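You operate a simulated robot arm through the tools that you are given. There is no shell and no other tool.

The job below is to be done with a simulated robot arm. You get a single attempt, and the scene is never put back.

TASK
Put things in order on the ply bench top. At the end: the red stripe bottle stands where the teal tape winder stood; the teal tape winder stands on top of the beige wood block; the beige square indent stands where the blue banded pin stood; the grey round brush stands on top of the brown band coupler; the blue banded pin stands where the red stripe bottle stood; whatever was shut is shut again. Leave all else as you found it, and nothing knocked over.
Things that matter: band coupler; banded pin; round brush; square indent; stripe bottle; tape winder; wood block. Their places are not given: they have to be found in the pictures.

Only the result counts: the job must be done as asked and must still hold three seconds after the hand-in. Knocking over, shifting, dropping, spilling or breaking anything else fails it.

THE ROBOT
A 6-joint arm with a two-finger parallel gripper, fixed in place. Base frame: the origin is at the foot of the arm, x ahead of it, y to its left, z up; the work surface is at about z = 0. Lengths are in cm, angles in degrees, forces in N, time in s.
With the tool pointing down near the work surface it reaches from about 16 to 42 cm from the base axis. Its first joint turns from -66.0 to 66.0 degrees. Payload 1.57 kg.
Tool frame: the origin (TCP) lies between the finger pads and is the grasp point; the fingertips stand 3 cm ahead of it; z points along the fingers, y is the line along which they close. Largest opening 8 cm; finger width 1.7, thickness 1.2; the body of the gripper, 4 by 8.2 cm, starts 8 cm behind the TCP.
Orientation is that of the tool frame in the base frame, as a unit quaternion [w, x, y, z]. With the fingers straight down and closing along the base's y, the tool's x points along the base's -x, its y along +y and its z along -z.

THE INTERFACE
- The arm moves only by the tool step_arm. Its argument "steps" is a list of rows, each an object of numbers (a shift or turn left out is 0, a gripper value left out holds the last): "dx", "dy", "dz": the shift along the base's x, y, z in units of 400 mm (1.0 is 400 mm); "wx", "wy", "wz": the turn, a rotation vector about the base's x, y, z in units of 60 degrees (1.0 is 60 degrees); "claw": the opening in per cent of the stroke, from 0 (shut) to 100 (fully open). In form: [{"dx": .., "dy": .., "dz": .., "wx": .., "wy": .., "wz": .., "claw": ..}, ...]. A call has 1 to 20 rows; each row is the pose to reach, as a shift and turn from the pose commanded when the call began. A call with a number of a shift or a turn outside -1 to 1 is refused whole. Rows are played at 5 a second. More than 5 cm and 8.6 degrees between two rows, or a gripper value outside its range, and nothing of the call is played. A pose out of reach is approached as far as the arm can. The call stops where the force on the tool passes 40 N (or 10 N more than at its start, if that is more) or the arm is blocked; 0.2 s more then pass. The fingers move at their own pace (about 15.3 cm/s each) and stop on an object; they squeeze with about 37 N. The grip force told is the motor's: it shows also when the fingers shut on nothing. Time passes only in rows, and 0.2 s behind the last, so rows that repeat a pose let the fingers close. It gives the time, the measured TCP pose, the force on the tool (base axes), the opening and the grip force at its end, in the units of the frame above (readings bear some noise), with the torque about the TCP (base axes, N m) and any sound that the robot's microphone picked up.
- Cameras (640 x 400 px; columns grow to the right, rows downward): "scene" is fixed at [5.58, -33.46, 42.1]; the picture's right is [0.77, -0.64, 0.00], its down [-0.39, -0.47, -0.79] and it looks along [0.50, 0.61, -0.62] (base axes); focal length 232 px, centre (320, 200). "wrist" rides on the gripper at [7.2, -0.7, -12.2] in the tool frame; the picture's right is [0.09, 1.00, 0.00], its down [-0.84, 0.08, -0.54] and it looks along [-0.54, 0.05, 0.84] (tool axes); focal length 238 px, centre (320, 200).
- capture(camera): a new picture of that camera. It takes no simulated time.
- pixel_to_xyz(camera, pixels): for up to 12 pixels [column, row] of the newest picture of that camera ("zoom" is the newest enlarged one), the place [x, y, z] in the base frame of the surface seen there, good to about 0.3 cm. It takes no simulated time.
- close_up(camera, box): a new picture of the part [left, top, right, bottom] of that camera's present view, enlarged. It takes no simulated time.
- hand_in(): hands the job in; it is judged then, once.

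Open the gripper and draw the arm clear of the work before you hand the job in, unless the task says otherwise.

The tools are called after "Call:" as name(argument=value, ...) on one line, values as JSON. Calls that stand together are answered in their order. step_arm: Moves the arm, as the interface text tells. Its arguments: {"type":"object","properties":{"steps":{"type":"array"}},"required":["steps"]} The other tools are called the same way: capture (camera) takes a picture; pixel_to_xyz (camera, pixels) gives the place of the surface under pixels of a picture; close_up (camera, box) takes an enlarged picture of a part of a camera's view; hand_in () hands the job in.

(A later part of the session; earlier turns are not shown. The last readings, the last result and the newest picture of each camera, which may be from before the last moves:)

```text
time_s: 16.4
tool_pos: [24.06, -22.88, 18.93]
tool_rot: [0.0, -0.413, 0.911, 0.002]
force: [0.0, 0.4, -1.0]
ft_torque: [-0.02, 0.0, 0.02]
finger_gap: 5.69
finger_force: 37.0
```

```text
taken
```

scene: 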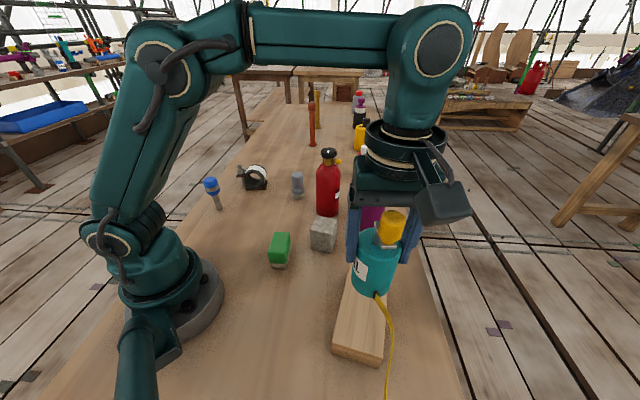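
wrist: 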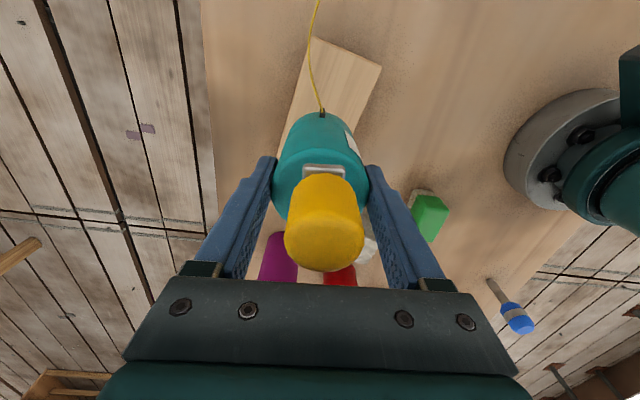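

The winder hangs over the plank. I lower it slowly to just above the plank top (expected touch at TCP z≈12.65).

Call:
step_arm(steps=[{"dz": -0.04}, {"dz": -0.08}, {"dz": -0.12}, {"dz": -0.14}, {"dz": -0.148}, {"dz": -0.15}, {"dz": -0.152}, {"dz": -0.154}, {"dz": -0.154}])

Call:
close_up(camera="scene", box=[310, 180, 430, 370])

```text
time_s: 18.4
tool_pos: [23.93, -22.97, 12.87]
tool_rot: [0.001, -0.412, 0.911, 0.001]
force: [-0.4, 0.2, -1.3]
ft_torque: [0.01, 0.01, -0.02]
finger_gap: 5.69
finger_force: 37.0
```

```text
2.11 times, centred on (370, 275) of scene
```

zoom: 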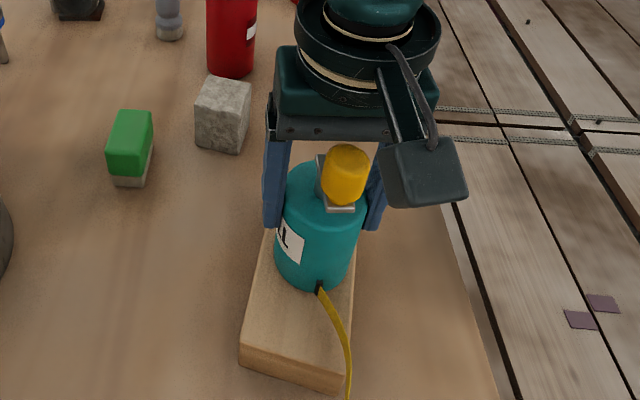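

Still hanging free (force about -1.3 N in z). I go down in millimetre steps until contact shows in the force.

Call:
step_arm(steps=[{"dz": -0.0025}, {"dz": -0.004}, {"dz": -0.004}])

Call:
step_arm(steps=[{"dz": -0.0015}, {"dz": -0.003}, {"dz": -0.003}])

```text
time_s: 19.2
tool_pos: [24.0, -22.89, 12.56]
tool_rot: [0.001, -0.412, 0.911, 0.001]
force: [-0.8, -0.1, -1.3]
ft_torque: [0.04, 0.0, 0.01]
finger_gap: 5.73
finger_force: 36.9
```

```text
time_s: 20.0
tool_pos: [24.09, -22.92, 12.36]
tool_rot: [0.0, -0.412, 0.911, 0.001]
force: [-0.8, 1.8, 5.2]
ft_torque: [0.12, 0.05, 0.03]
finger_gap: 5.71
finger_force: 36.8
```

Contact is felt (Fz +5.2 N). I open the gripper and look.

Call:
step_arm(steps=[{"claw": 80}, {"claw": 100}, {"claw": 100}])

Call:
close_up(camera="scene", box=[310, 180, 430, 370])

```text
time_s: 20.8
tool_pos: [24.07, -22.92, 12.49]
tool_rot: [0.001, -0.413, 0.911, 0.0]
force: [0.3, -0.5, -0.2]
ft_torque: [-0.01, -0.01, -0.01]
finger_gap: 8.01
finger_force: 0.0
```

```text
2.11 times, centred on (370, 275) of scene
```

zoom: 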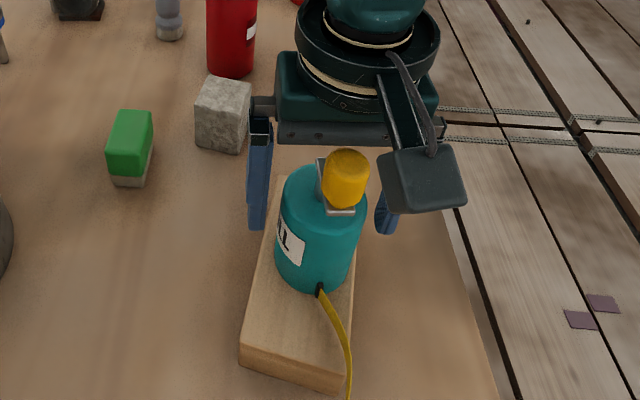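

Winder stands on the plank. I rise straight to z≈20.5 (past the body), slide off away from the knob, then take pictures.

Call:
step_arm(steps=[{"dz": 0.03}, {"dz": 0.08}, {"dz": 0.14}, {"dz": 0.2}, {"dx": 0.03, "dy": 0.034, "dz": 0.2}, {"dx": 0.06, "dy": 0.068, "dz": 0.2}, {"dx": 0.085, "dy": 0.097, "dz": 0.21}, {"dx": 0.085, "dy": 0.15, "dz": 0.22}, {"dx": 0.085, "dy": 0.15, "dz": 0.22}])

Call:
capture(camera="scene")

Call:
close_up(camera="scene", box=[310, 180, 430, 370])

```text
time_s: 22.8
tool_pos: [27.45, -16.92, 21.26]
tool_rot: [0.001, -0.412, 0.911, 0.002]
force: [0.3, 0.6, 0.1]
ft_torque: [-0.01, 0.0, 0.0]
finger_gap: 8.03
finger_force: 0.0
```

```text
taken
```

scene: 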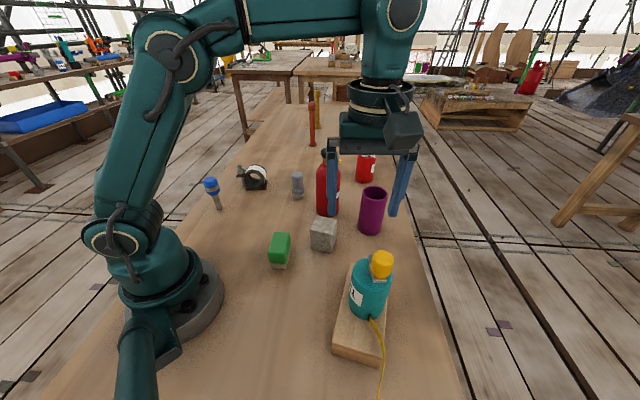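

```text
2.11 times, centred on (370, 275) of scene
```

zoom: 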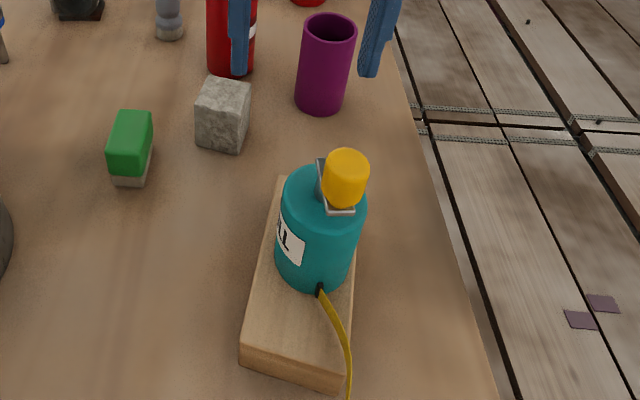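

The winder stands clear on the plank. Now I swing to (25.5, 2.5, 22) with yaw ≈ 4° to measure the red bottle with the wrist camera.

Call:
step_arm(steps=[{"dx": -0.006, "dy": 0.06, "dz": 0.005, "wz": -0.093}, {"dx": -0.012, "dy": 0.12, "dz": 0.01, "wz": -0.186}, {"dx": -0.018, "dy": 0.18, "dz": 0.012, "wz": -0.279}, {"dx": -0.024, "dy": 0.24, "dz": 0.015, "wz": -0.372}, {"dx": -0.03, "dy": 0.3, "dz": 0.018, "wz": -0.465}, {"dx": -0.037, "dy": 0.36, "dz": 0.02, "wz": -0.558}, {"dx": -0.043, "dy": 0.42, "dz": 0.02, "wz": -0.65}, {"dx": -0.049, "dy": 0.4855, "dz": 0.02, "wz": -0.743}, {"dx": -0.049, "dy": 0.4855, "dz": 0.02, "wz": -0.743}])

Call:
capture(camera="wrist")

```text
time_s: 24.8
tool_pos: [25.46, 2.36, 22.19]
tool_rot: [0.001, -0.035, 0.999, 0.0]
force: [-0.3, -0.7, -0.2]
ft_torque: [-0.01, 0.0, 0.05]
finger_gap: 8.01
finger_force: 0.1
```

```text
taken
```

wrist: 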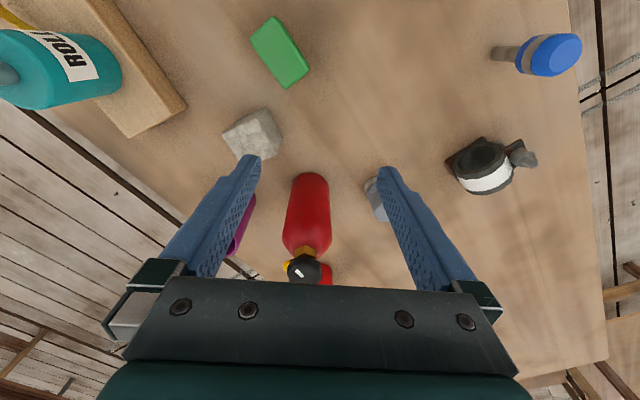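

The bottle shows from (310,175) at its foot to the cap (303,270). I query its surface and foot for the axis.

Call:
pixel_to_xyz(camera="wrist", pixels=[[310, 178], [300, 180], [320, 180], [309, 200], [296, 200], [323, 200], [308, 225], [291, 225], [326, 225], [303, 270], [295, 265], [312, 275]])

Call:
close_up(camera="wrist", box=[265, 160, 355, 290])

Call:
pixel_to_xyz(camera="wrist", pixels=[[240, 130], [262, 112], [278, 138], [252, 157], [258, 134], [245, 145], [265, 125]])

```text
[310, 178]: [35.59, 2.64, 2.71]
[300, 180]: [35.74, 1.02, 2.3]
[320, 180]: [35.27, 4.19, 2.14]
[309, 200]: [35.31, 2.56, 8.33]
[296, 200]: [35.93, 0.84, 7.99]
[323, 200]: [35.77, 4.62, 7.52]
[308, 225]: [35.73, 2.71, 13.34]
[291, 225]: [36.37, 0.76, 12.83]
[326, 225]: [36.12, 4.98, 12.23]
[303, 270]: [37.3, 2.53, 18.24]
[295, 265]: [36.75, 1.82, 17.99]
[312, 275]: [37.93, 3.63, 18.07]
```

```text
3.08 times, centred on (310, 225) of wrist
```

zoom: 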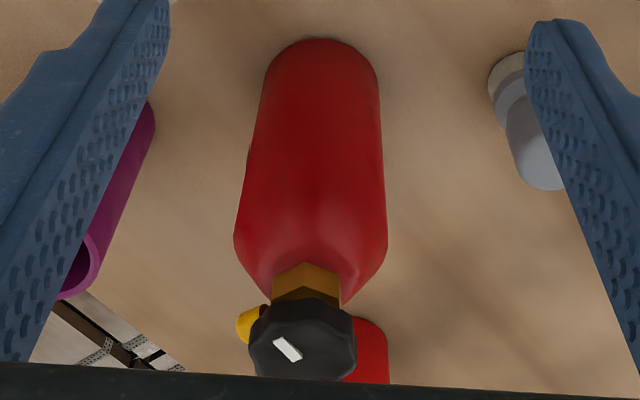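

```text
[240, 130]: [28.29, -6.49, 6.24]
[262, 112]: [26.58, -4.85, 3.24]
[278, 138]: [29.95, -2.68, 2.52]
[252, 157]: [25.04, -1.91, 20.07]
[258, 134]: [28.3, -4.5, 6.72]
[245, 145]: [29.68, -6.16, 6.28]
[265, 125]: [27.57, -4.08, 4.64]
```

Bottle axis refined to about (38.3,2.75), cap top ≈ 18.3. I descend at x≈26 to z=11.2 and slide outward with the open fingers either side of the bottle.

Call:
step_arm(steps=[{"dy": 0.005, "dz": -0.07}, {"dy": 0.0097, "dz": -0.14}, {"dy": 0.0097, "dz": -0.21}, {"dy": 0.0097, "dz": -0.25}, {"dx": 0.01, "dy": 0.0097, "dz": -0.275}, {"dx": 0.07, "dy": 0.0097, "dz": -0.275}, {"dx": 0.13, "dy": 0.0097, "dz": -0.275}, {"dx": 0.18, "dy": 0.0097, "dz": -0.275}, {"dx": 0.18, "dy": 0.0097, "dz": -0.275}])

Call:
capture(camera="wrist")

```text
time_s: 26.8
tool_pos: [32.59, 2.79, 10.83]
tool_rot: [0.0, -0.036, 0.999, 0.0]
force: [-0.6, 0.0, -1.4]
ft_torque: [-0.02, -0.03, -0.03]
finger_gap: 7.97
finger_force: 0.1
```

```text
taken
```

wrist: 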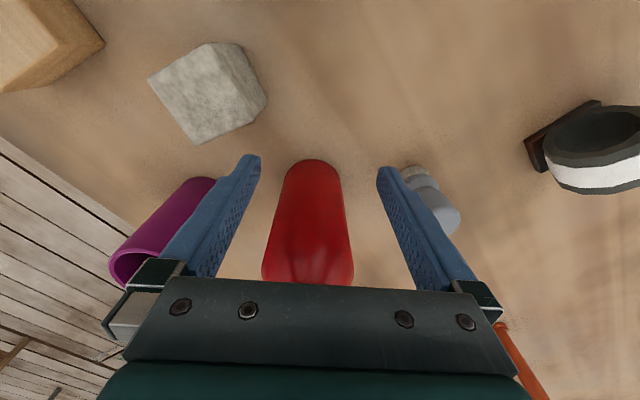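

The bottle is between the fingers with room each side. I raise 3 mm (reading 10.83) and slide on to x=38.3.

Call:
step_arm(steps=[{"dz": 0.009}, {"dx": 0.05, "dz": 0.009}, {"dx": 0.09, "dz": 0.009}, {"dx": 0.12, "dz": 0.009}, {"dx": 0.135, "dz": 0.009}, {"dx": 0.1425, "dz": 0.009}, {"dx": 0.1425, "dz": 0.009}])

Call:
capture(camera="wrist")

Call:
close_up(camera="scene", box=[270, 90, 410, 240])

```text
time_s: 28.4
tool_pos: [38.23, 2.9, 11.53]
tool_rot: [0.001, -0.036, 0.999, 0.0]
force: [0.7, -0.2, 0.1]
ft_torque: [0.04, -0.02, -0.02]
finger_gap: 8.0
finger_force: 0.1
```

```text
taken
```

wrist: 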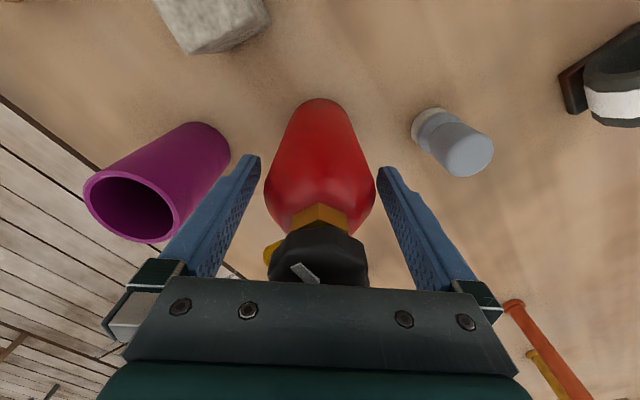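

```text
2.67 times, centred on (340, 165) of scene
```

zoom: 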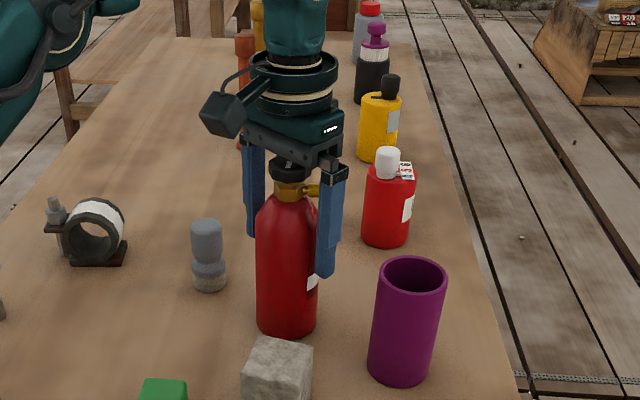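

The bottle is centred (widest columns 265-375). I check how far the yellow nub at (270,252) sticks out before closing.

Call:
close_up(camera="wrist", box=[240, 180, 400, 290])

Call:
pixel_to_xyz(camera="wrist", pixels=[[266, 252], [270, 248], [272, 255], [280, 242], [268, 190], [372, 190], [320, 215], [266, 258]])

```text
3.64 times, centred on (320, 235) of wrist
```

zoom: 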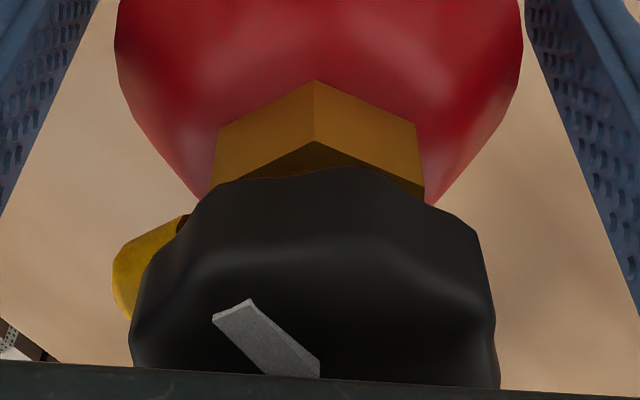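

```text
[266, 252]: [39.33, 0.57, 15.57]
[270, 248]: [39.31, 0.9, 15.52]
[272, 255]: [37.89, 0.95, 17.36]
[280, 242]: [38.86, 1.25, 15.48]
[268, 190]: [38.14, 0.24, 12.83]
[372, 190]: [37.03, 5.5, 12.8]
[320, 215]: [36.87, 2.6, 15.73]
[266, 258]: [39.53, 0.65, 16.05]
```

Nub tip is at y≈0.5, inside the finger face (about -0.2 when closed). I close the gripper on the bottle.

Call:
step_arm(steps=[{"claw": 85}, {"claw": 75}, {"claw": 0}, {"claw": 0}, {"claw": 0}])

```text
time_s: 29.6
tool_pos: [38.35, 2.88, 11.38]
tool_rot: [0.001, -0.036, 0.999, 0.0]
force: [-0.6, -1.9, 0.2]
ft_torque: [-0.34, -0.03, 0.01]
finger_gap: 6.07
finger_force: 36.3
```

Gripped at 6.07 cm. I lift a little and check the load.

Call:
step_arm(steps=[{"dz": 0.01}, {"dz": 0.03}, {"dz": 0.05}, {"dz": 0.05}])

Call:
close_up(camera="scene", box=[270, 90, 410, 240])

```text
time_s: 30.6
tool_pos: [38.4, 2.89, 13.48]
tool_rot: [0.0, -0.036, 0.999, -0.001]
force: [0.6, 0.4, -3.7]
ft_torque: [-0.03, 0.0, -0.03]
finger_gap: 6.09
finger_force: 36.8
```

```text
2.67 times, centred on (340, 165) of scene
```

zoom: 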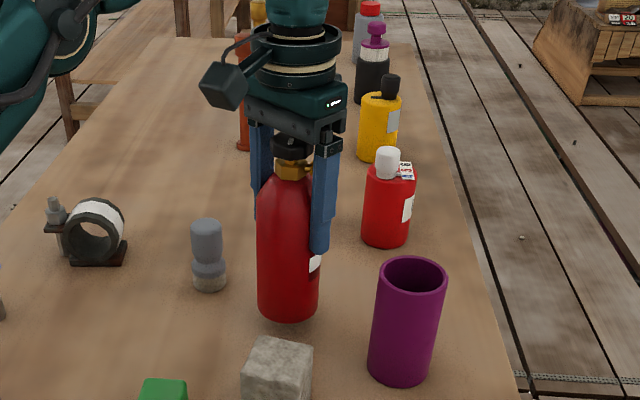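

Bottle is up (≈3.7 N). I carry it inward to above the winder's old place (18.5,11.3).

Call:
step_arm(steps=[{"dx": -0.03, "dy": 0.005, "dz": 0.01}, {"dx": -0.07, "dy": 0.02, "dz": 0.03}, {"dx": -0.12, "dy": 0.04, "dz": 0.04}, {"dx": -0.175, "dy": 0.065, "dz": 0.04}, {"dx": -0.23, "dy": 0.09, "dz": 0.04}, {"dx": -0.285, "dy": 0.115, "dz": 0.04}, {"dx": -0.34, "dy": 0.14, "dz": 0.04}, {"dx": -0.39, "dy": 0.165, "dz": 0.04}, {"dx": -0.43, "dy": 0.185, "dz": 0.04}, {"dx": -0.465, "dy": 0.2, "dz": 0.04}, {"dx": -0.49, "dy": 0.209, "dz": 0.04}, {"dx": -0.496, "dy": 0.2105, "dz": 0.03}, {"dx": -0.496, "dy": 0.2105, "dz": 0.02}, {"dx": -0.496, "dy": 0.2105, "dz": 0.0}, {"dx": -0.496, "dy": 0.2105, "dz": 0.0}])

Call:
capture(camera="scene")

```text
time_s: 33.8
tool_pos: [18.44, 11.31, 13.54]
tool_rot: [0.0, -0.036, 0.999, 0.0]
force: [0.0, 0.3, -4.5]
ft_torque: [0.01, 0.0, 0.0]
finger_gap: 6.1
finger_force: 36.8
```

```text
taken
```

scene: 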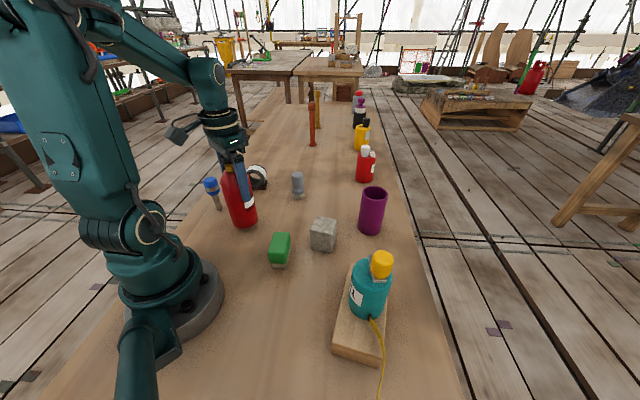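

Bottle hangs over the target at (18.44,11.31). I lower it 2 cm in small steps until contact (expected TCP z≈11.4).

Call:
step_arm(steps=[{"dz": -0.02}, {"dz": -0.035}, {"dz": -0.045}, {"dz": -0.05}, {"dz": -0.05}])

Call:
step_arm(steps=[{"dz": -0.0015}, {"dz": -0.003}, {"dz": -0.003}])

```text
time_s: 35.0
tool_pos: [18.4, 11.26, 11.34]
tool_rot: [0.001, -0.035, 0.999, 0.0]
force: [0.4, 0.0, -5.2]
ft_torque: [0.03, -0.01, 0.02]
finger_gap: 6.09
finger_force: 37.4
```

```text
time_s: 35.8
tool_pos: [18.58, 11.34, 11.4]
tool_rot: [0.0, -0.036, 0.999, 0.0]
force: [-8.0, -10.8, 37.1]
ft_torque: [-0.94, -0.15, -0.24]
finger_gap: 6.09
finger_force: 36.9
```

Contact is firm (Fz 37 N); I ease up a millimetre before releasing.

Call:
step_arm(steps=[{"dz": 0.0015}, {"dz": 0.002}, {"dz": 0.002}])

```text
time_s: 36.6
tool_pos: [18.57, 11.41, 11.34]
tool_rot: [0.001, -0.036, 0.999, 0.001]
force: [1.2, -2.8, 5.2]
ft_torque: [-0.5, -0.45, -0.08]
finger_gap: 6.05
finger_force: 37.3
```

Light contact now (Fz ≈ 5 N). I open the gripper and look at the result.

Call:
step_arm(steps=[{"claw": 85}, {"claw": 100}, {"claw": 100}])

Call:
capture(camera="wrist")

Call:
close_up(camera="scene", box=[180, 120, 310, 250])

```text
time_s: 37.4
tool_pos: [18.62, 11.41, 11.43]
tool_rot: [0.001, -0.036, 0.999, 0.001]
force: [-0.4, -0.3, -0.5]
ft_torque: [0.0, -0.02, 0.01]
finger_gap: 8.01
finger_force: 0.1
```

```text
taken
```

wrist: 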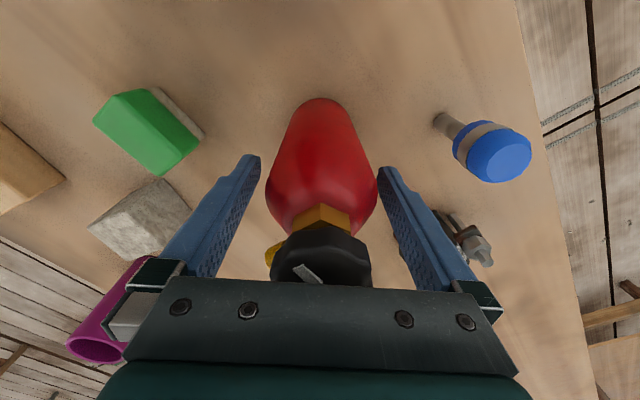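

```text
3.08 times, centred on (245, 185) of scene
```

zoom: 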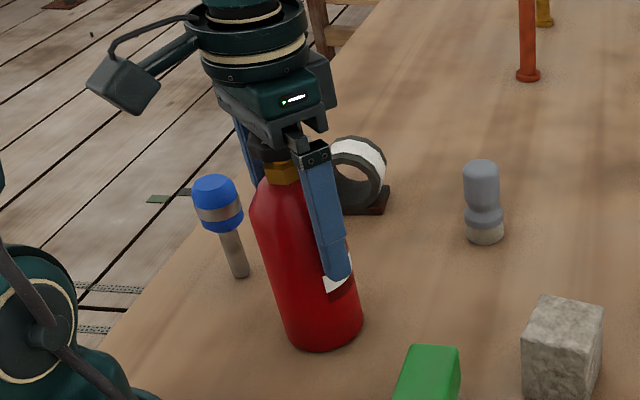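

The bottle stands at the winder's old place. I rise clear of its cap, then swing to above the pin at (15.6,22.6) with yaw ≈ 55°.

Call:
step_arm(steps=[{"dz": 0.03}, {"dz": 0.09}, {"dz": 0.16}, {"dz": 0.23}, {"dz": 0.29}, {"dx": -0.01, "dy": 0.04, "dz": 0.29, "wz": 0.121}, {"dx": -0.022, "dy": 0.08, "dz": 0.29, "wz": 0.242}, {"dx": -0.033, "dy": 0.12, "dz": 0.29, "wz": 0.363}, {"dx": -0.044, "dy": 0.16, "dz": 0.28, "wz": 0.485}, {"dx": -0.055, "dy": 0.2, "dz": 0.26, "wz": 0.606}, {"dx": -0.066, "dy": 0.24, "dz": 0.24, "wz": 0.727}, {"dx": -0.075, "dy": 0.28, "dz": 0.22, "wz": 0.848}, {"dx": -0.075, "dy": 0.28, "dz": 0.22, "wz": 0.848}])

Call:
capture(camera="wrist")

Call:
capture(camera="scene")

```text
time_s: 40.2
tool_pos: [15.66, 22.62, 20.16]
tool_rot: [0.001, -0.463, 0.886, 0.001]
force: [-0.5, -0.1, -0.6]
ft_torque: [-0.04, -0.01, -0.01]
finger_gap: 8.04
finger_force: 0.2
```

```text
taken
```

wrist: 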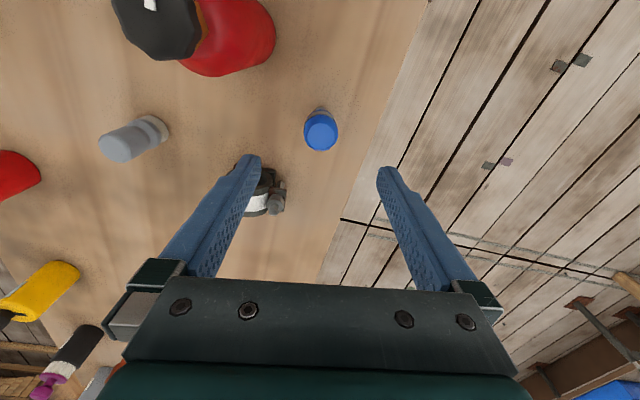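

```text
taken
```

scene: 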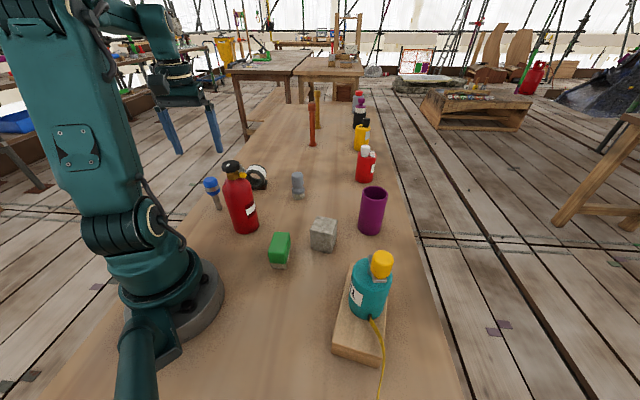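

Bottle stands upright at (240,210). The pin head is at (321,131) of the wrist picture; I measure it finely.

Call:
close_up(camera="wrist", box=[290, 95, 350, 160])

Call:
pixel_to_xyz(camera="wrist", pixels=[[321, 132], [310, 132], [332, 132], [321, 122], [321, 143], [313, 124], [329, 124], [313, 141], [329, 141], [321, 110], [315, 111], [326, 111]])

```text
6.15 times, centred on (320, 128) of wrist
```

zoom: 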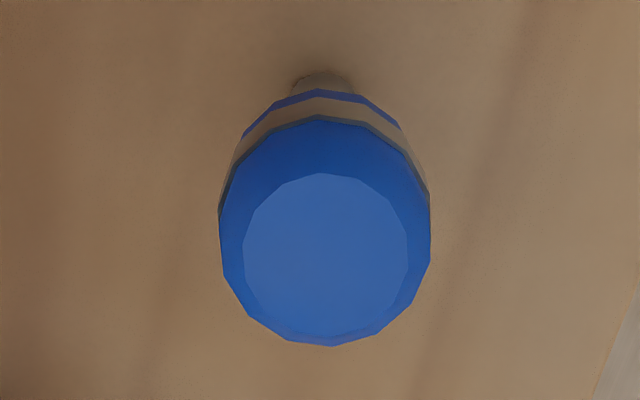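

```text
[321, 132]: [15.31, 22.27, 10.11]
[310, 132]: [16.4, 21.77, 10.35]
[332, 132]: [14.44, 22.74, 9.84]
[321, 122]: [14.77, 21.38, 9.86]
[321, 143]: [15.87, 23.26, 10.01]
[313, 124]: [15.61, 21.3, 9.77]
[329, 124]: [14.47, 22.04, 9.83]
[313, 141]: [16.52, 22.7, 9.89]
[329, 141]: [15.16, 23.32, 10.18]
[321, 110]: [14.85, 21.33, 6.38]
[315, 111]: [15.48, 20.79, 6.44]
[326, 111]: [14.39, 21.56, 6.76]
```

Pin axis ≈ (15.65,22.7), right under the TCP. I descend to z=8 with the fingers open.

Call:
step_arm(steps=[{"dz": -0.08}, {"dz": -0.16}, {"dy": 0.001, "dz": -0.22}, {"dy": 0.001, "dz": -0.26}, {"dy": 0.001, "dz": -0.285}, {"dy": 0.001, "dz": -0.304}, {"dy": 0.001, "dz": -0.304}])

Call:
capture(camera="wrist")

Call:
close_up(camera="scene", box=[150, 110, 290, 250])

```text
time_s: 41.8
tool_pos: [15.53, 22.34, 8.03]
tool_rot: [0.0, -0.461, 0.887, 0.002]
force: [0.5, 0.2, 0.1]
ft_torque: [0.03, 0.0, 0.01]
finger_gap: 7.99
finger_force: 0.1
```

```text
taken
```

wrist: 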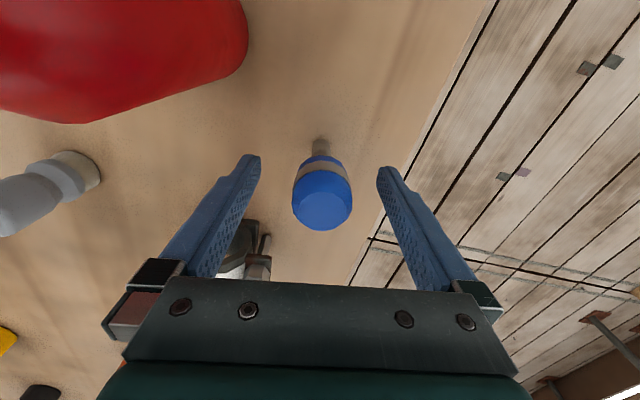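

```text
2.86 times, centred on (220, 180) of scene
```

zoom: 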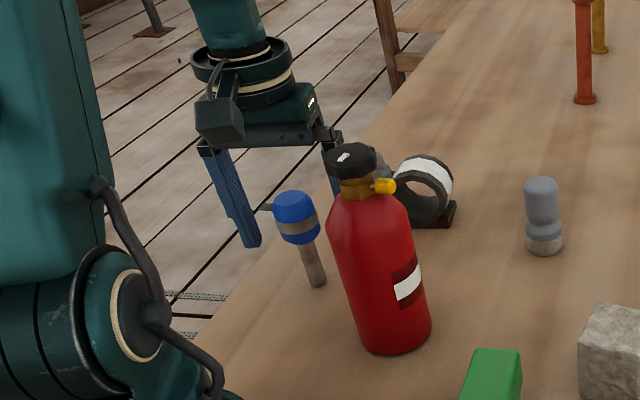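

The head's top centre sits at about (323,210), where the tool axis should be at that height, so the pin is well centred. I close the gripper.

Call:
step_arm(steps=[{"claw": 60}, {"claw": 45}, {"claw": 0}, {"claw": 0}, {"claw": 0}])

Call:
capture(camera="wrist")

```text
time_s: 43.0
tool_pos: [15.57, 22.4, 8.05]
tool_rot: [0.0, -0.462, 0.887, 0.001]
force: [0.1, 0.5, 0.0]
ft_torque: [0.03, 0.02, 0.01]
finger_gap: 3.2
finger_force: 36.9
```

```text
taken
```

wrist: 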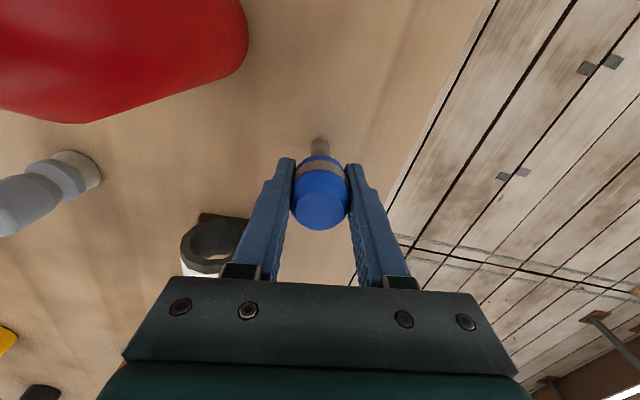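

Gripped at 3.2 cm. I lift the pin 6 cm and look.

Call:
step_arm(steps=[{"dz": 0.01}, {"dz": 0.04}, {"dz": 0.09}, {"dz": 0.15}, {"dz": 0.15}])

Call:
close_up(camera="scene", box=[150, 110, 290, 250])

Call:
capture(camera="wrist")

```text
time_s: 44.2
tool_pos: [15.64, 22.46, 14.16]
tool_rot: [0.0, -0.461, 0.887, 0.001]
force: [0.1, 0.0, -1.2]
ft_torque: [0.01, 0.01, 0.0]
finger_gap: 3.23
finger_force: 37.2
```

```text
2.86 times, centred on (220, 180) of scene
```

zoom: 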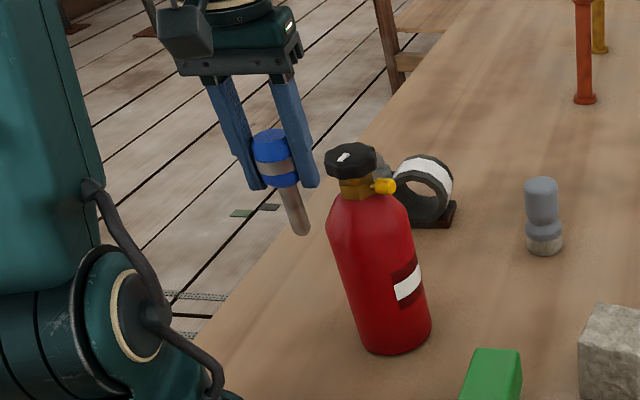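

```text
taken
```

wrist: 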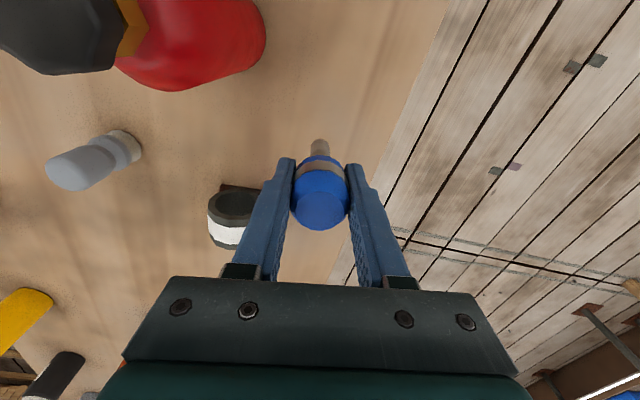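

The pin hangs straight. I carry it along the free line to above the bottle's old place (38.33,2.82).

Call:
step_arm(steps=[{"dx": 0.023, "dy": -0.0196, "dz": 0.01}, {"dx": 0.057, "dy": -0.049, "dz": 0.02}, {"dx": 0.102, "dy": -0.083, "dz": 0.03}, {"dx": 0.148, "dy": -0.118, "dz": 0.03}, {"dx": 0.193, "dy": -0.155, "dz": 0.03}, {"dx": 0.239, "dy": -0.194, "dz": 0.03}, {"dx": 0.284, "dy": -0.235, "dz": 0.03}, {"dx": 0.329, "dy": -0.275, "dz": 0.02}, {"dx": 0.375, "dy": -0.316, "dz": 0.01}, {"dx": 0.42, "dy": -0.359, "dz": 0.0}, {"dx": 0.46, "dy": -0.395, "dz": 0.0}, {"dx": 0.5, "dy": -0.431, "dz": -0.01}, {"dx": 0.535, "dy": -0.461, "dz": -0.02}, {"dx": 0.556, "dy": -0.48, "dz": -0.03}, {"dx": 0.568, "dy": -0.4908, "dz": -0.04}, {"dx": 0.568, "dy": -0.4908, "dz": -0.05}, {"dx": 0.568, "dy": -0.4908, "dz": -0.05}])

Call:
capture(camera="wrist")

Call:
close_up(camera="scene", box=[270, 90, 410, 240])

```text
time_s: 47.8
tool_pos: [38.02, 2.83, 12.09]
tool_rot: [0.001, -0.461, 0.887, 0.0]
force: [0.8, 0.3, -0.4]
ft_torque: [0.0, 0.0, 0.04]
finger_gap: 3.19
finger_force: 36.6
```

```text
taken
```

wrist: 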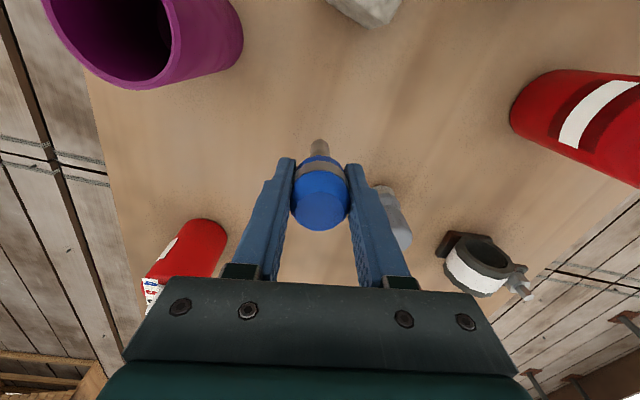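

```text
2.67 times, centred on (340, 165) of scene
```

zoom: 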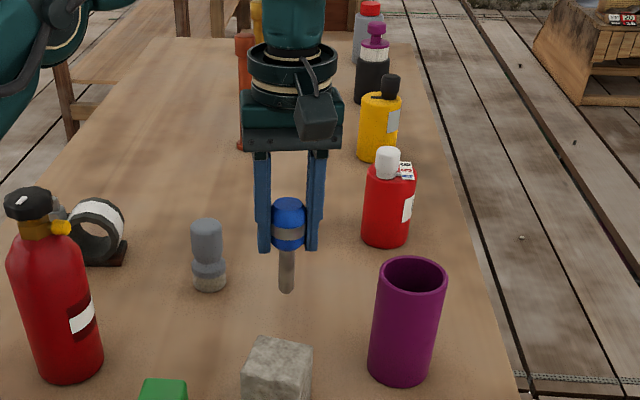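

The pin is over the spot; reading is x=38.02, so I shift 3 mm outward and lower to just above contact (expected TCP z≈8.05).

Call:
step_arm(steps=[{"dx": 0.005, "dz": -0.03}, {"dx": 0.007, "dz": -0.06}, {"dx": 0.007, "dz": -0.08}, {"dx": 0.007, "dz": -0.09}, {"dx": 0.007, "dz": -0.092}, {"dx": 0.007, "dz": -0.092}])

```text
time_s: 49.2
tool_pos: [38.5, 2.87, 8.36]
tool_rot: [0.0, -0.462, 0.887, 0.0]
force: [1.0, 0.1, -0.2]
ft_torque: [0.0, 0.0, 0.04]
finger_gap: 3.2
finger_force: 37.3
```

Just above the bench now (z=8.36). I go down in half-millimetre steps.

Call:
step_arm(steps=[{"dz": -0.0025}, {"dz": -0.005}, {"dz": -0.005}])

Call:
step_arm(steps=[{"dz": -0.0012}, {"dz": -0.0025}, {"dz": -0.0025}])

```text
time_s: 50.0
tool_pos: [38.48, 3.02, 8.07]
tool_rot: [0.001, -0.461, 0.887, 0.001]
force: [0.5, -1.1, -1.6]
ft_torque: [0.0, -0.02, 0.02]
finger_gap: 3.23
finger_force: 36.5
```

```text
time_s: 50.8
tool_pos: [38.65, 2.91, 8.2]
tool_rot: [0.001, -0.462, 0.887, 0.0]
force: [-0.1, 0.1, -0.8]
ft_torque: [0.0, -0.01, -0.01]
finger_gap: 3.21
finger_force: 36.8
```

No contact yet; averaged x reading is about 38.5, so I pull back 2 mm while continuing down gently.

Call:
step_arm(steps=[{"dx": -0.003, "dz": 0.0}, {"dx": -0.0045, "dz": -0.001}, {"dx": -0.0045, "dz": -0.002}, {"dx": -0.0045, "dz": -0.002}])

Call:
step_arm(steps=[{"dz": -0.001}, {"dz": -0.002}, {"dz": -0.002}])

```text
time_s: 51.8
tool_pos: [38.43, 2.97, 7.98]
tool_rot: [0.0, -0.462, 0.887, 0.0]
force: [-8.6, 0.3, 22.2]
ft_torque: [-0.03, 0.64, 0.0]
finger_gap: 3.21
finger_force: 36.8
```

```text
time_s: 52.6
tool_pos: [38.44, 2.83, 8.06]
tool_rot: [0.003, -0.461, 0.887, 0.0]
force: [-4.3, -0.6, 28.8]
ft_torque: [-0.07, 0.29, -0.01]
finger_gap: 3.22
finger_force: 37.0
```

Contact (Fz≈29 N). I ease up about 1 mm to relieve the press before releasing.

Call:
step_arm(steps=[{"dz": 0.0015}, {"dz": 0.0025}, {"dz": 0.0025}])

```text
time_s: 53.4
tool_pos: [38.35, 2.97, 8.09]
tool_rot: [0.002, -0.461, 0.887, 0.002]
force: [2.4, 1.8, 15.4]
ft_torque: [0.11, -0.18, -0.02]
finger_gap: 3.19
finger_force: 37.1
```

Call:
step_arm(steps=[{"dz": 0.001}, {"dz": 0.0015}, {"dz": 0.0015}])

```text
time_s: 54.2
tool_pos: [38.24, 3.01, 8.04]
tool_rot: [-0.001, -0.462, 0.887, 0.001]
force: [0.2, 0.6, 0.0]
ft_torque: [-0.01, -0.01, -0.02]
finger_gap: 3.2
finger_force: 36.5
```

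Force is near zero, the pin just touching. I open the gripper in stages.

Call:
step_arm(steps=[{"claw": 44}, {"claw": 50}, {"claw": 60}, {"claw": 80}, {"claw": 100}, {"claw": 100}])

Call:
capture(camera="wrist")

Call:
close_up(camera="scene", box=[270, 90, 410, 240])

```text
time_s: 55.6
tool_pos: [38.39, 3.12, 8.14]
tool_rot: [0.001, -0.462, 0.887, 0.0]
force: [-0.3, 0.3, -0.4]
ft_torque: [0.0, 0.02, -0.01]
finger_gap: 8.0
finger_force: 0.1
```

```text
taken
```

wrist: 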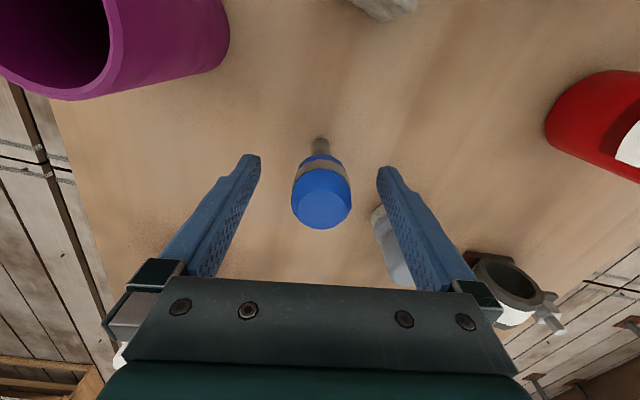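

```text
2.67 times, centred on (340, 165) of scene
```

zoom: 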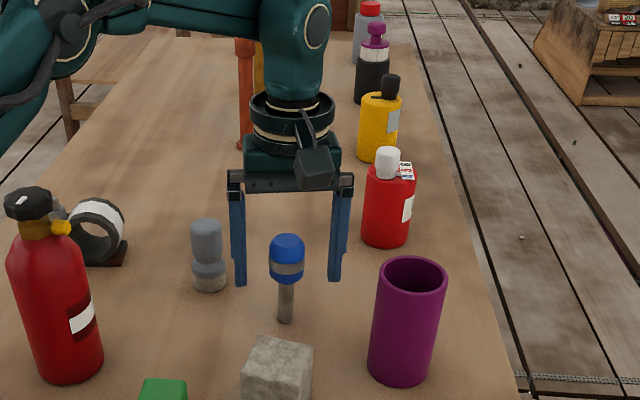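

The pin stands alone and upright. I rise straight up, then retreat to a viewing pose near the cube with yaw about 37°.

Call:
step_arm(steps=[{"dz": 0.02}, {"dz": 0.06}, {"dz": 0.11}, {"dz": 0.155}, {"dx": -0.04, "dy": -0.02, "dz": 0.18, "wz": -0.05}, {"dx": -0.1, "dy": -0.05, "dz": 0.22, "wz": -0.12}, {"dx": -0.16, "dy": -0.08, "dz": 0.26, "wz": -0.2}, {"dx": -0.21, "dy": -0.12, "dz": 0.3, "wz": -0.26}, {"dx": -0.24, "dy": -0.15, "dz": 0.32, "wz": -0.3}, {"dx": -0.24, "dy": -0.15, "dz": 0.32, "wz": -0.3}])

Call:
capture(camera="wrist")

Call:
capture(camera="scene")

```text
time_s: 57.8
tool_pos: [28.65, -3.18, 20.82]
tool_rot: [-0.001, -0.316, 0.949, 0.001]
force: [0.5, 0.5, 0.2]
ft_torque: [0.01, 0.02, 0.03]
finger_gap: 8.0
finger_force: 0.0
```

```text
taken
```

wrist: 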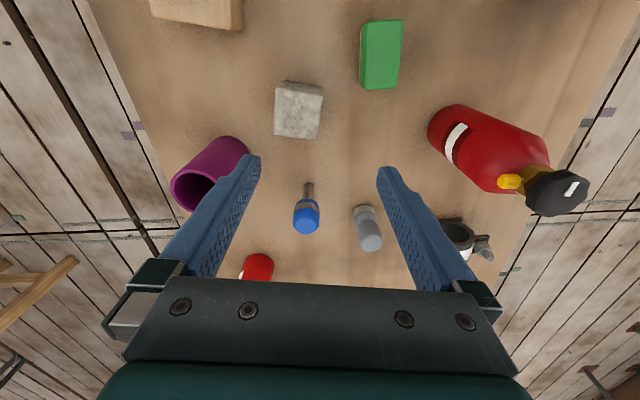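

```text
taken
```

scene: 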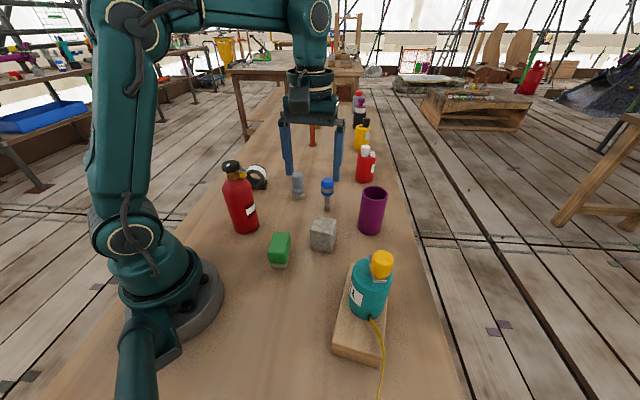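

Pin stands at (327,190) in the scene. The cube at (299,110) of the wrist picture is nearly square to the gripper; I measure its top.

Call:
close_up(camera="wrist", box=[260, 70, 340, 150])

Call:
pixel_to_xyz(camera="wrist", pixels=[[281, 85], [322, 92], [316, 136], [277, 132], [298, 110], [298, 88], [296, 133], [279, 108], [319, 113], [308, 212], [308, 190], [306, 222]])

```text
5.00 times, centred on (300, 110) of wrist
```

zoom: 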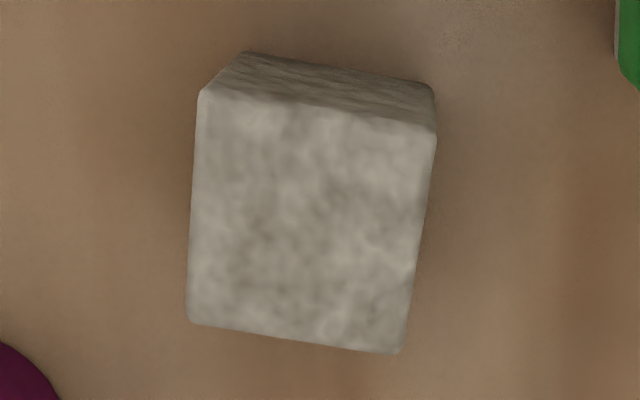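

```text
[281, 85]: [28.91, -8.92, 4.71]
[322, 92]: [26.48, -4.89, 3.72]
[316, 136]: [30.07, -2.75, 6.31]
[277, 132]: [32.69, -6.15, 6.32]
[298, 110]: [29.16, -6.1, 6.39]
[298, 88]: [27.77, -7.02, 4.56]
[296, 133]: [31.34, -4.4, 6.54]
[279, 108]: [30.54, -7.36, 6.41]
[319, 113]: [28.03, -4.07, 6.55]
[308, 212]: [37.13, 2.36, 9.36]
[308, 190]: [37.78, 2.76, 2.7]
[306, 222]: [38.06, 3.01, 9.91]
```

Call:
pixel_to_xyz(camera="wrist", pixels=[[277.5, 91], [321, 99], [315, 138.5], [275, 132.5], [297.2, 115], [299, 94], [318.5, 118], [275.5, 111], [295.5, 136]])

```text
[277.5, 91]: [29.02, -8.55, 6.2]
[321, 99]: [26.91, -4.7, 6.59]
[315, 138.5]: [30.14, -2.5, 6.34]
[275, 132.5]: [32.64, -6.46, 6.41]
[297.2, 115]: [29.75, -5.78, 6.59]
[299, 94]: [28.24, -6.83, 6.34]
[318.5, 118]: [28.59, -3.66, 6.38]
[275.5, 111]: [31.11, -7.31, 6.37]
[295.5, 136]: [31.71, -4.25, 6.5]
```

Cube: centre ≈ (29.8,-5.6), top 6.4, sides along about 33° yaw. I move above it, turn 3.5° back and go down to z=12 for a check.

Call:
step_arm(steps=[{"dx": 0.015, "dy": -0.03, "dz": -0.04, "wz": -0.03}, {"dx": 0.029, "dy": -0.0605, "dz": -0.1, "wz": -0.058}, {"dx": 0.029, "dy": -0.0605, "dz": -0.16, "wz": -0.058}, {"dx": 0.029, "dy": -0.0605, "dz": -0.22, "wz": -0.058}, {"dx": 0.029, "dy": -0.0605, "dz": -0.22, "wz": -0.058}])

Call:
capture(camera="wrist")

```text
time_s: 59.0
tool_pos: [29.84, -5.83, 11.94]
tool_rot: [0.001, -0.287, 0.958, 0.0]
force: [-0.3, 0.1, 0.4]
ft_torque: [-0.03, -0.03, 0.0]
finger_gap: 7.96
finger_force: 0.0
```

```text
taken
```

wrist: 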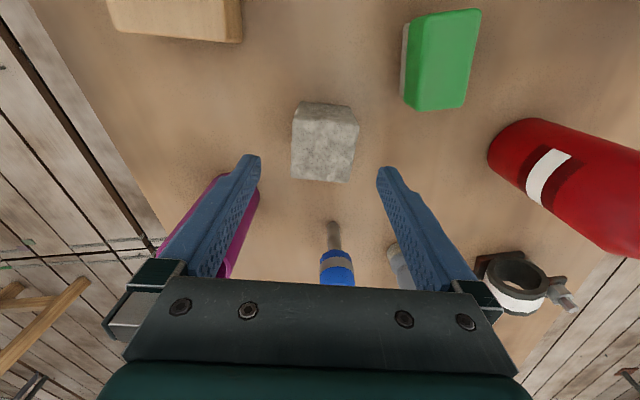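

The cube is square with the gripper; I check its centre from this closer view.

Call:
pixel_to_xyz(camera="wrist", pixels=[[294, 120], [356, 127], [348, 180], [293, 177], [323, 150], [292.5, 148], [353, 153], [325, 122], [320, 180], [335, 240], [340, 265], [330, 262]])

```text
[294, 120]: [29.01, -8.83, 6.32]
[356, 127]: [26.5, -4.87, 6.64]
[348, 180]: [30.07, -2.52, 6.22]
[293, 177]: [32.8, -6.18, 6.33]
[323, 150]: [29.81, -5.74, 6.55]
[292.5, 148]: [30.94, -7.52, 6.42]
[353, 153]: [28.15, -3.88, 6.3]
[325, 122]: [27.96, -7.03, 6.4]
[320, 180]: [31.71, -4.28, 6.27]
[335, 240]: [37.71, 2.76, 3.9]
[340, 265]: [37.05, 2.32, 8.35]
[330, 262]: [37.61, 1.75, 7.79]
```

Cube centre ≈ (29.65,-5.65), matching the TCP to 2 mm. I descend to z=4.5 and grip.

Call:
step_arm(steps=[{"dx": -0.0045, "dy": 0.004, "dz": -0.05, "wz": 0.02}, {"dx": -0.0045, "dy": 0.004, "dz": -0.1, "wz": 0.02}, {"dx": -0.0045, "dy": 0.004, "dz": -0.15, "wz": 0.02}, {"dx": -0.0045, "dy": 0.004, "dz": -0.175, "wz": 0.02}, {"dx": -0.0045, "dy": 0.004, "dz": -0.186, "wz": 0.02}, {"dx": -0.0045, "dy": 0.004, "dz": -0.186, "wz": 0.02}])

Call:
step_arm(steps=[{"claw": 70}, {"claw": 0}, {"claw": 0}, {"claw": 0}])

Call:
capture(camera="wrist")

```text
time_s: 60.4
tool_pos: [29.66, -5.4, 4.73]
tool_rot: [0.0, -0.298, 0.955, 0.0]
force: [-1.2, 0.4, -0.6]
ft_torque: [0.0, 0.02, 0.01]
finger_gap: 8.02
finger_force: 0.0
```

```text
time_s: 61.4
tool_pos: [29.73, -5.45, 4.64]
tool_rot: [0.0, -0.298, 0.955, 0.0]
force: [1.6, -1.1, -0.6]
ft_torque: [0.01, -0.11, -0.02]
finger_gap: 5.02
finger_force: 37.0
```

```text
taken
```

wrist: 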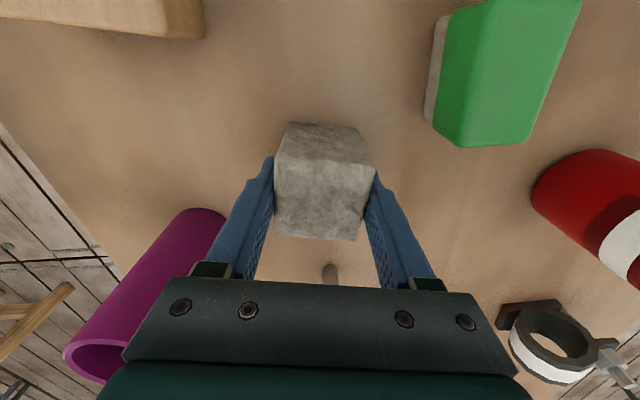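

Gripped at 5.0 cm. I lift it and check the load.

Call:
step_arm(steps=[{"dz": 0.01}, {"dz": 0.04}, {"dz": 0.1}, {"dz": 0.18}, {"dz": 0.26}, {"dz": 0.26}])

Call:
capture(camera="scene")

Call:
close_up(camera="scene", box=[270, 130, 400, 270])

```text
time_s: 62.8
tool_pos: [29.51, -5.59, 14.97]
tool_rot: [0.001, -0.299, 0.954, 0.001]
force: [0.3, 0.8, -4.0]
ft_torque: [0.06, 0.02, 0.01]
finger_gap: 5.0
finger_force: 36.8
```

```text
taken
```

scene: 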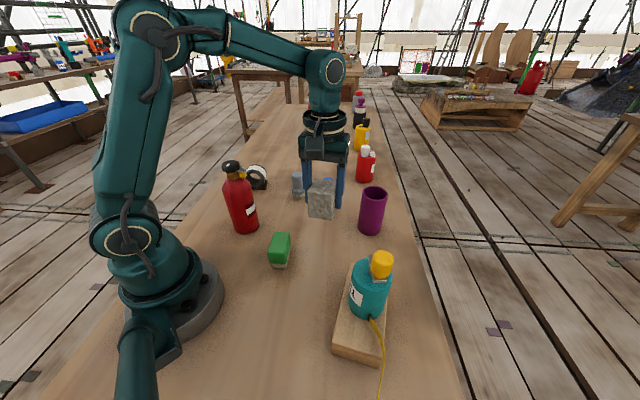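

```text
2.86 times, centred on (335, 200) of scene
```

zoom: 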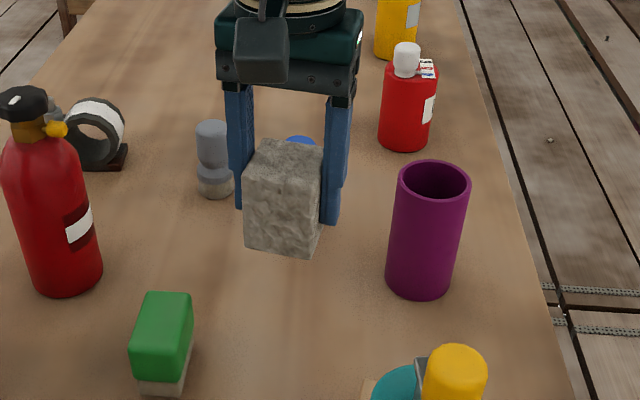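

The load is about 4 N, a solid stone-like cube. To be sure of its identity I want to see its underside: I first carry it up and inward to about (22,-8,26).

Call:
step_arm(steps=[{"dx": -0.02, "dy": -0.01, "dz": 0.06}, {"dx": -0.05, "dy": -0.02, "dz": 0.12}, {"dx": -0.09, "dy": -0.03, "dz": 0.17}, {"dx": -0.13, "dy": -0.04, "dz": 0.22}, {"dx": -0.165, "dy": -0.05, "dz": 0.26}, {"dx": -0.1875, "dy": -0.06, "dz": 0.275}, {"dx": -0.1875, "dy": -0.06, "dz": 0.275}])

Call:
step_arm(steps=[{"wx": -0.1, "wy": 0.085}, {"wx": -0.2, "wy": 0.17}, {"wx": -0.3, "wy": 0.255}, {"wx": -0.4, "wy": 0.34}, {"wx": -0.5, "wy": 0.425}, {"wx": -0.6, "wy": 0.51}, {"wx": -0.6, "wy": 0.51}])

Call:
capture(camera="scene")

```text
time_s: 64.4
tool_pos: [22.19, -7.75, 26.12]
tool_rot: [0.002, -0.298, 0.954, 0.0]
force: [0.6, 0.1, -3.1]
ft_torque: [0.02, 0.0, 0.03]
finger_gap: 4.98
finger_force: 37.0
```

```text
time_s: 66.0
tool_pos: [21.73, -8.09, 25.16]
tool_rot: [-0.338, -0.274, 0.874, -0.215]
force: [-0.2, 0.3, -3.1]
ft_torque: [0.01, -0.02, 0.0]
finger_gap: 4.97
finger_force: 36.7
out of reach, approached as far as the arm can: row 6, 7
```

```text
taken
```

scene: 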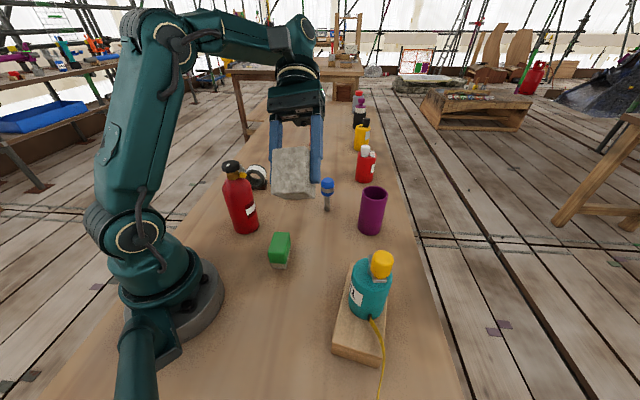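

The tool is tilted about 47°. I zoom on the cube's underside near (292,180).

Call:
close_up(camera="scene", box=[255, 135, 335, 210])

```text
5.33 times, centred on (295, 172) of scene
```

zoom: 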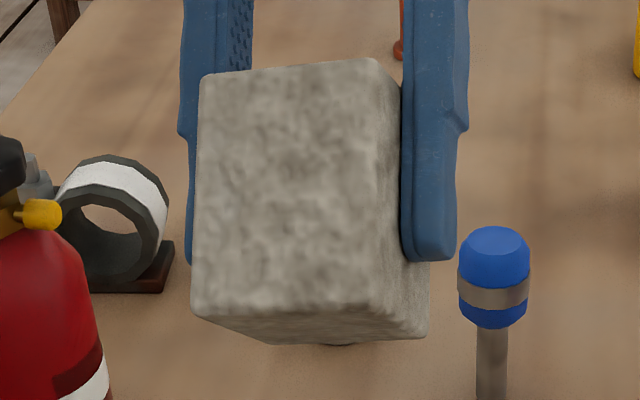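

Something dark peeks out under the lower edge near zoom (340,343). I draw the TCP inward and tilt further to see the underside.

Call:
step_arm(steps=[{"dx": -0.03, "dy": -0.03, "dz": -0.01}, {"dx": -0.06, "dy": -0.06, "dz": -0.02}, {"dx": -0.08, "dy": -0.08, "dz": -0.03}, {"dx": -0.08, "dy": -0.08, "dz": -0.03, "wx": -0.1, "wy": 0.085}, {"dx": -0.08, "dy": -0.08, "dz": -0.03, "wx": -0.2, "wy": 0.17}, {"dx": -0.08, "dy": -0.08, "dz": -0.03, "wx": -0.3, "wy": 0.255}, {"dx": -0.08, "dy": -0.08, "dz": -0.03, "wx": -0.3, "wy": 0.255}])

Call:
capture(camera="scene")

```text
time_s: 67.6
tool_pos: [18.63, -11.17, 24.0]
tool_rot: [-0.49, -0.243, 0.777, -0.311]
force: [0.4, -0.1, -4.1]
ft_torque: [0.04, -0.05, -0.02]
finger_gap: 4.98
finger_force: 37.0
```

```text
taken
```

scene: 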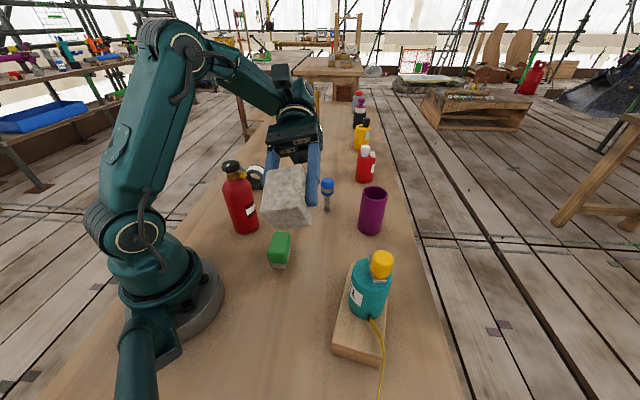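

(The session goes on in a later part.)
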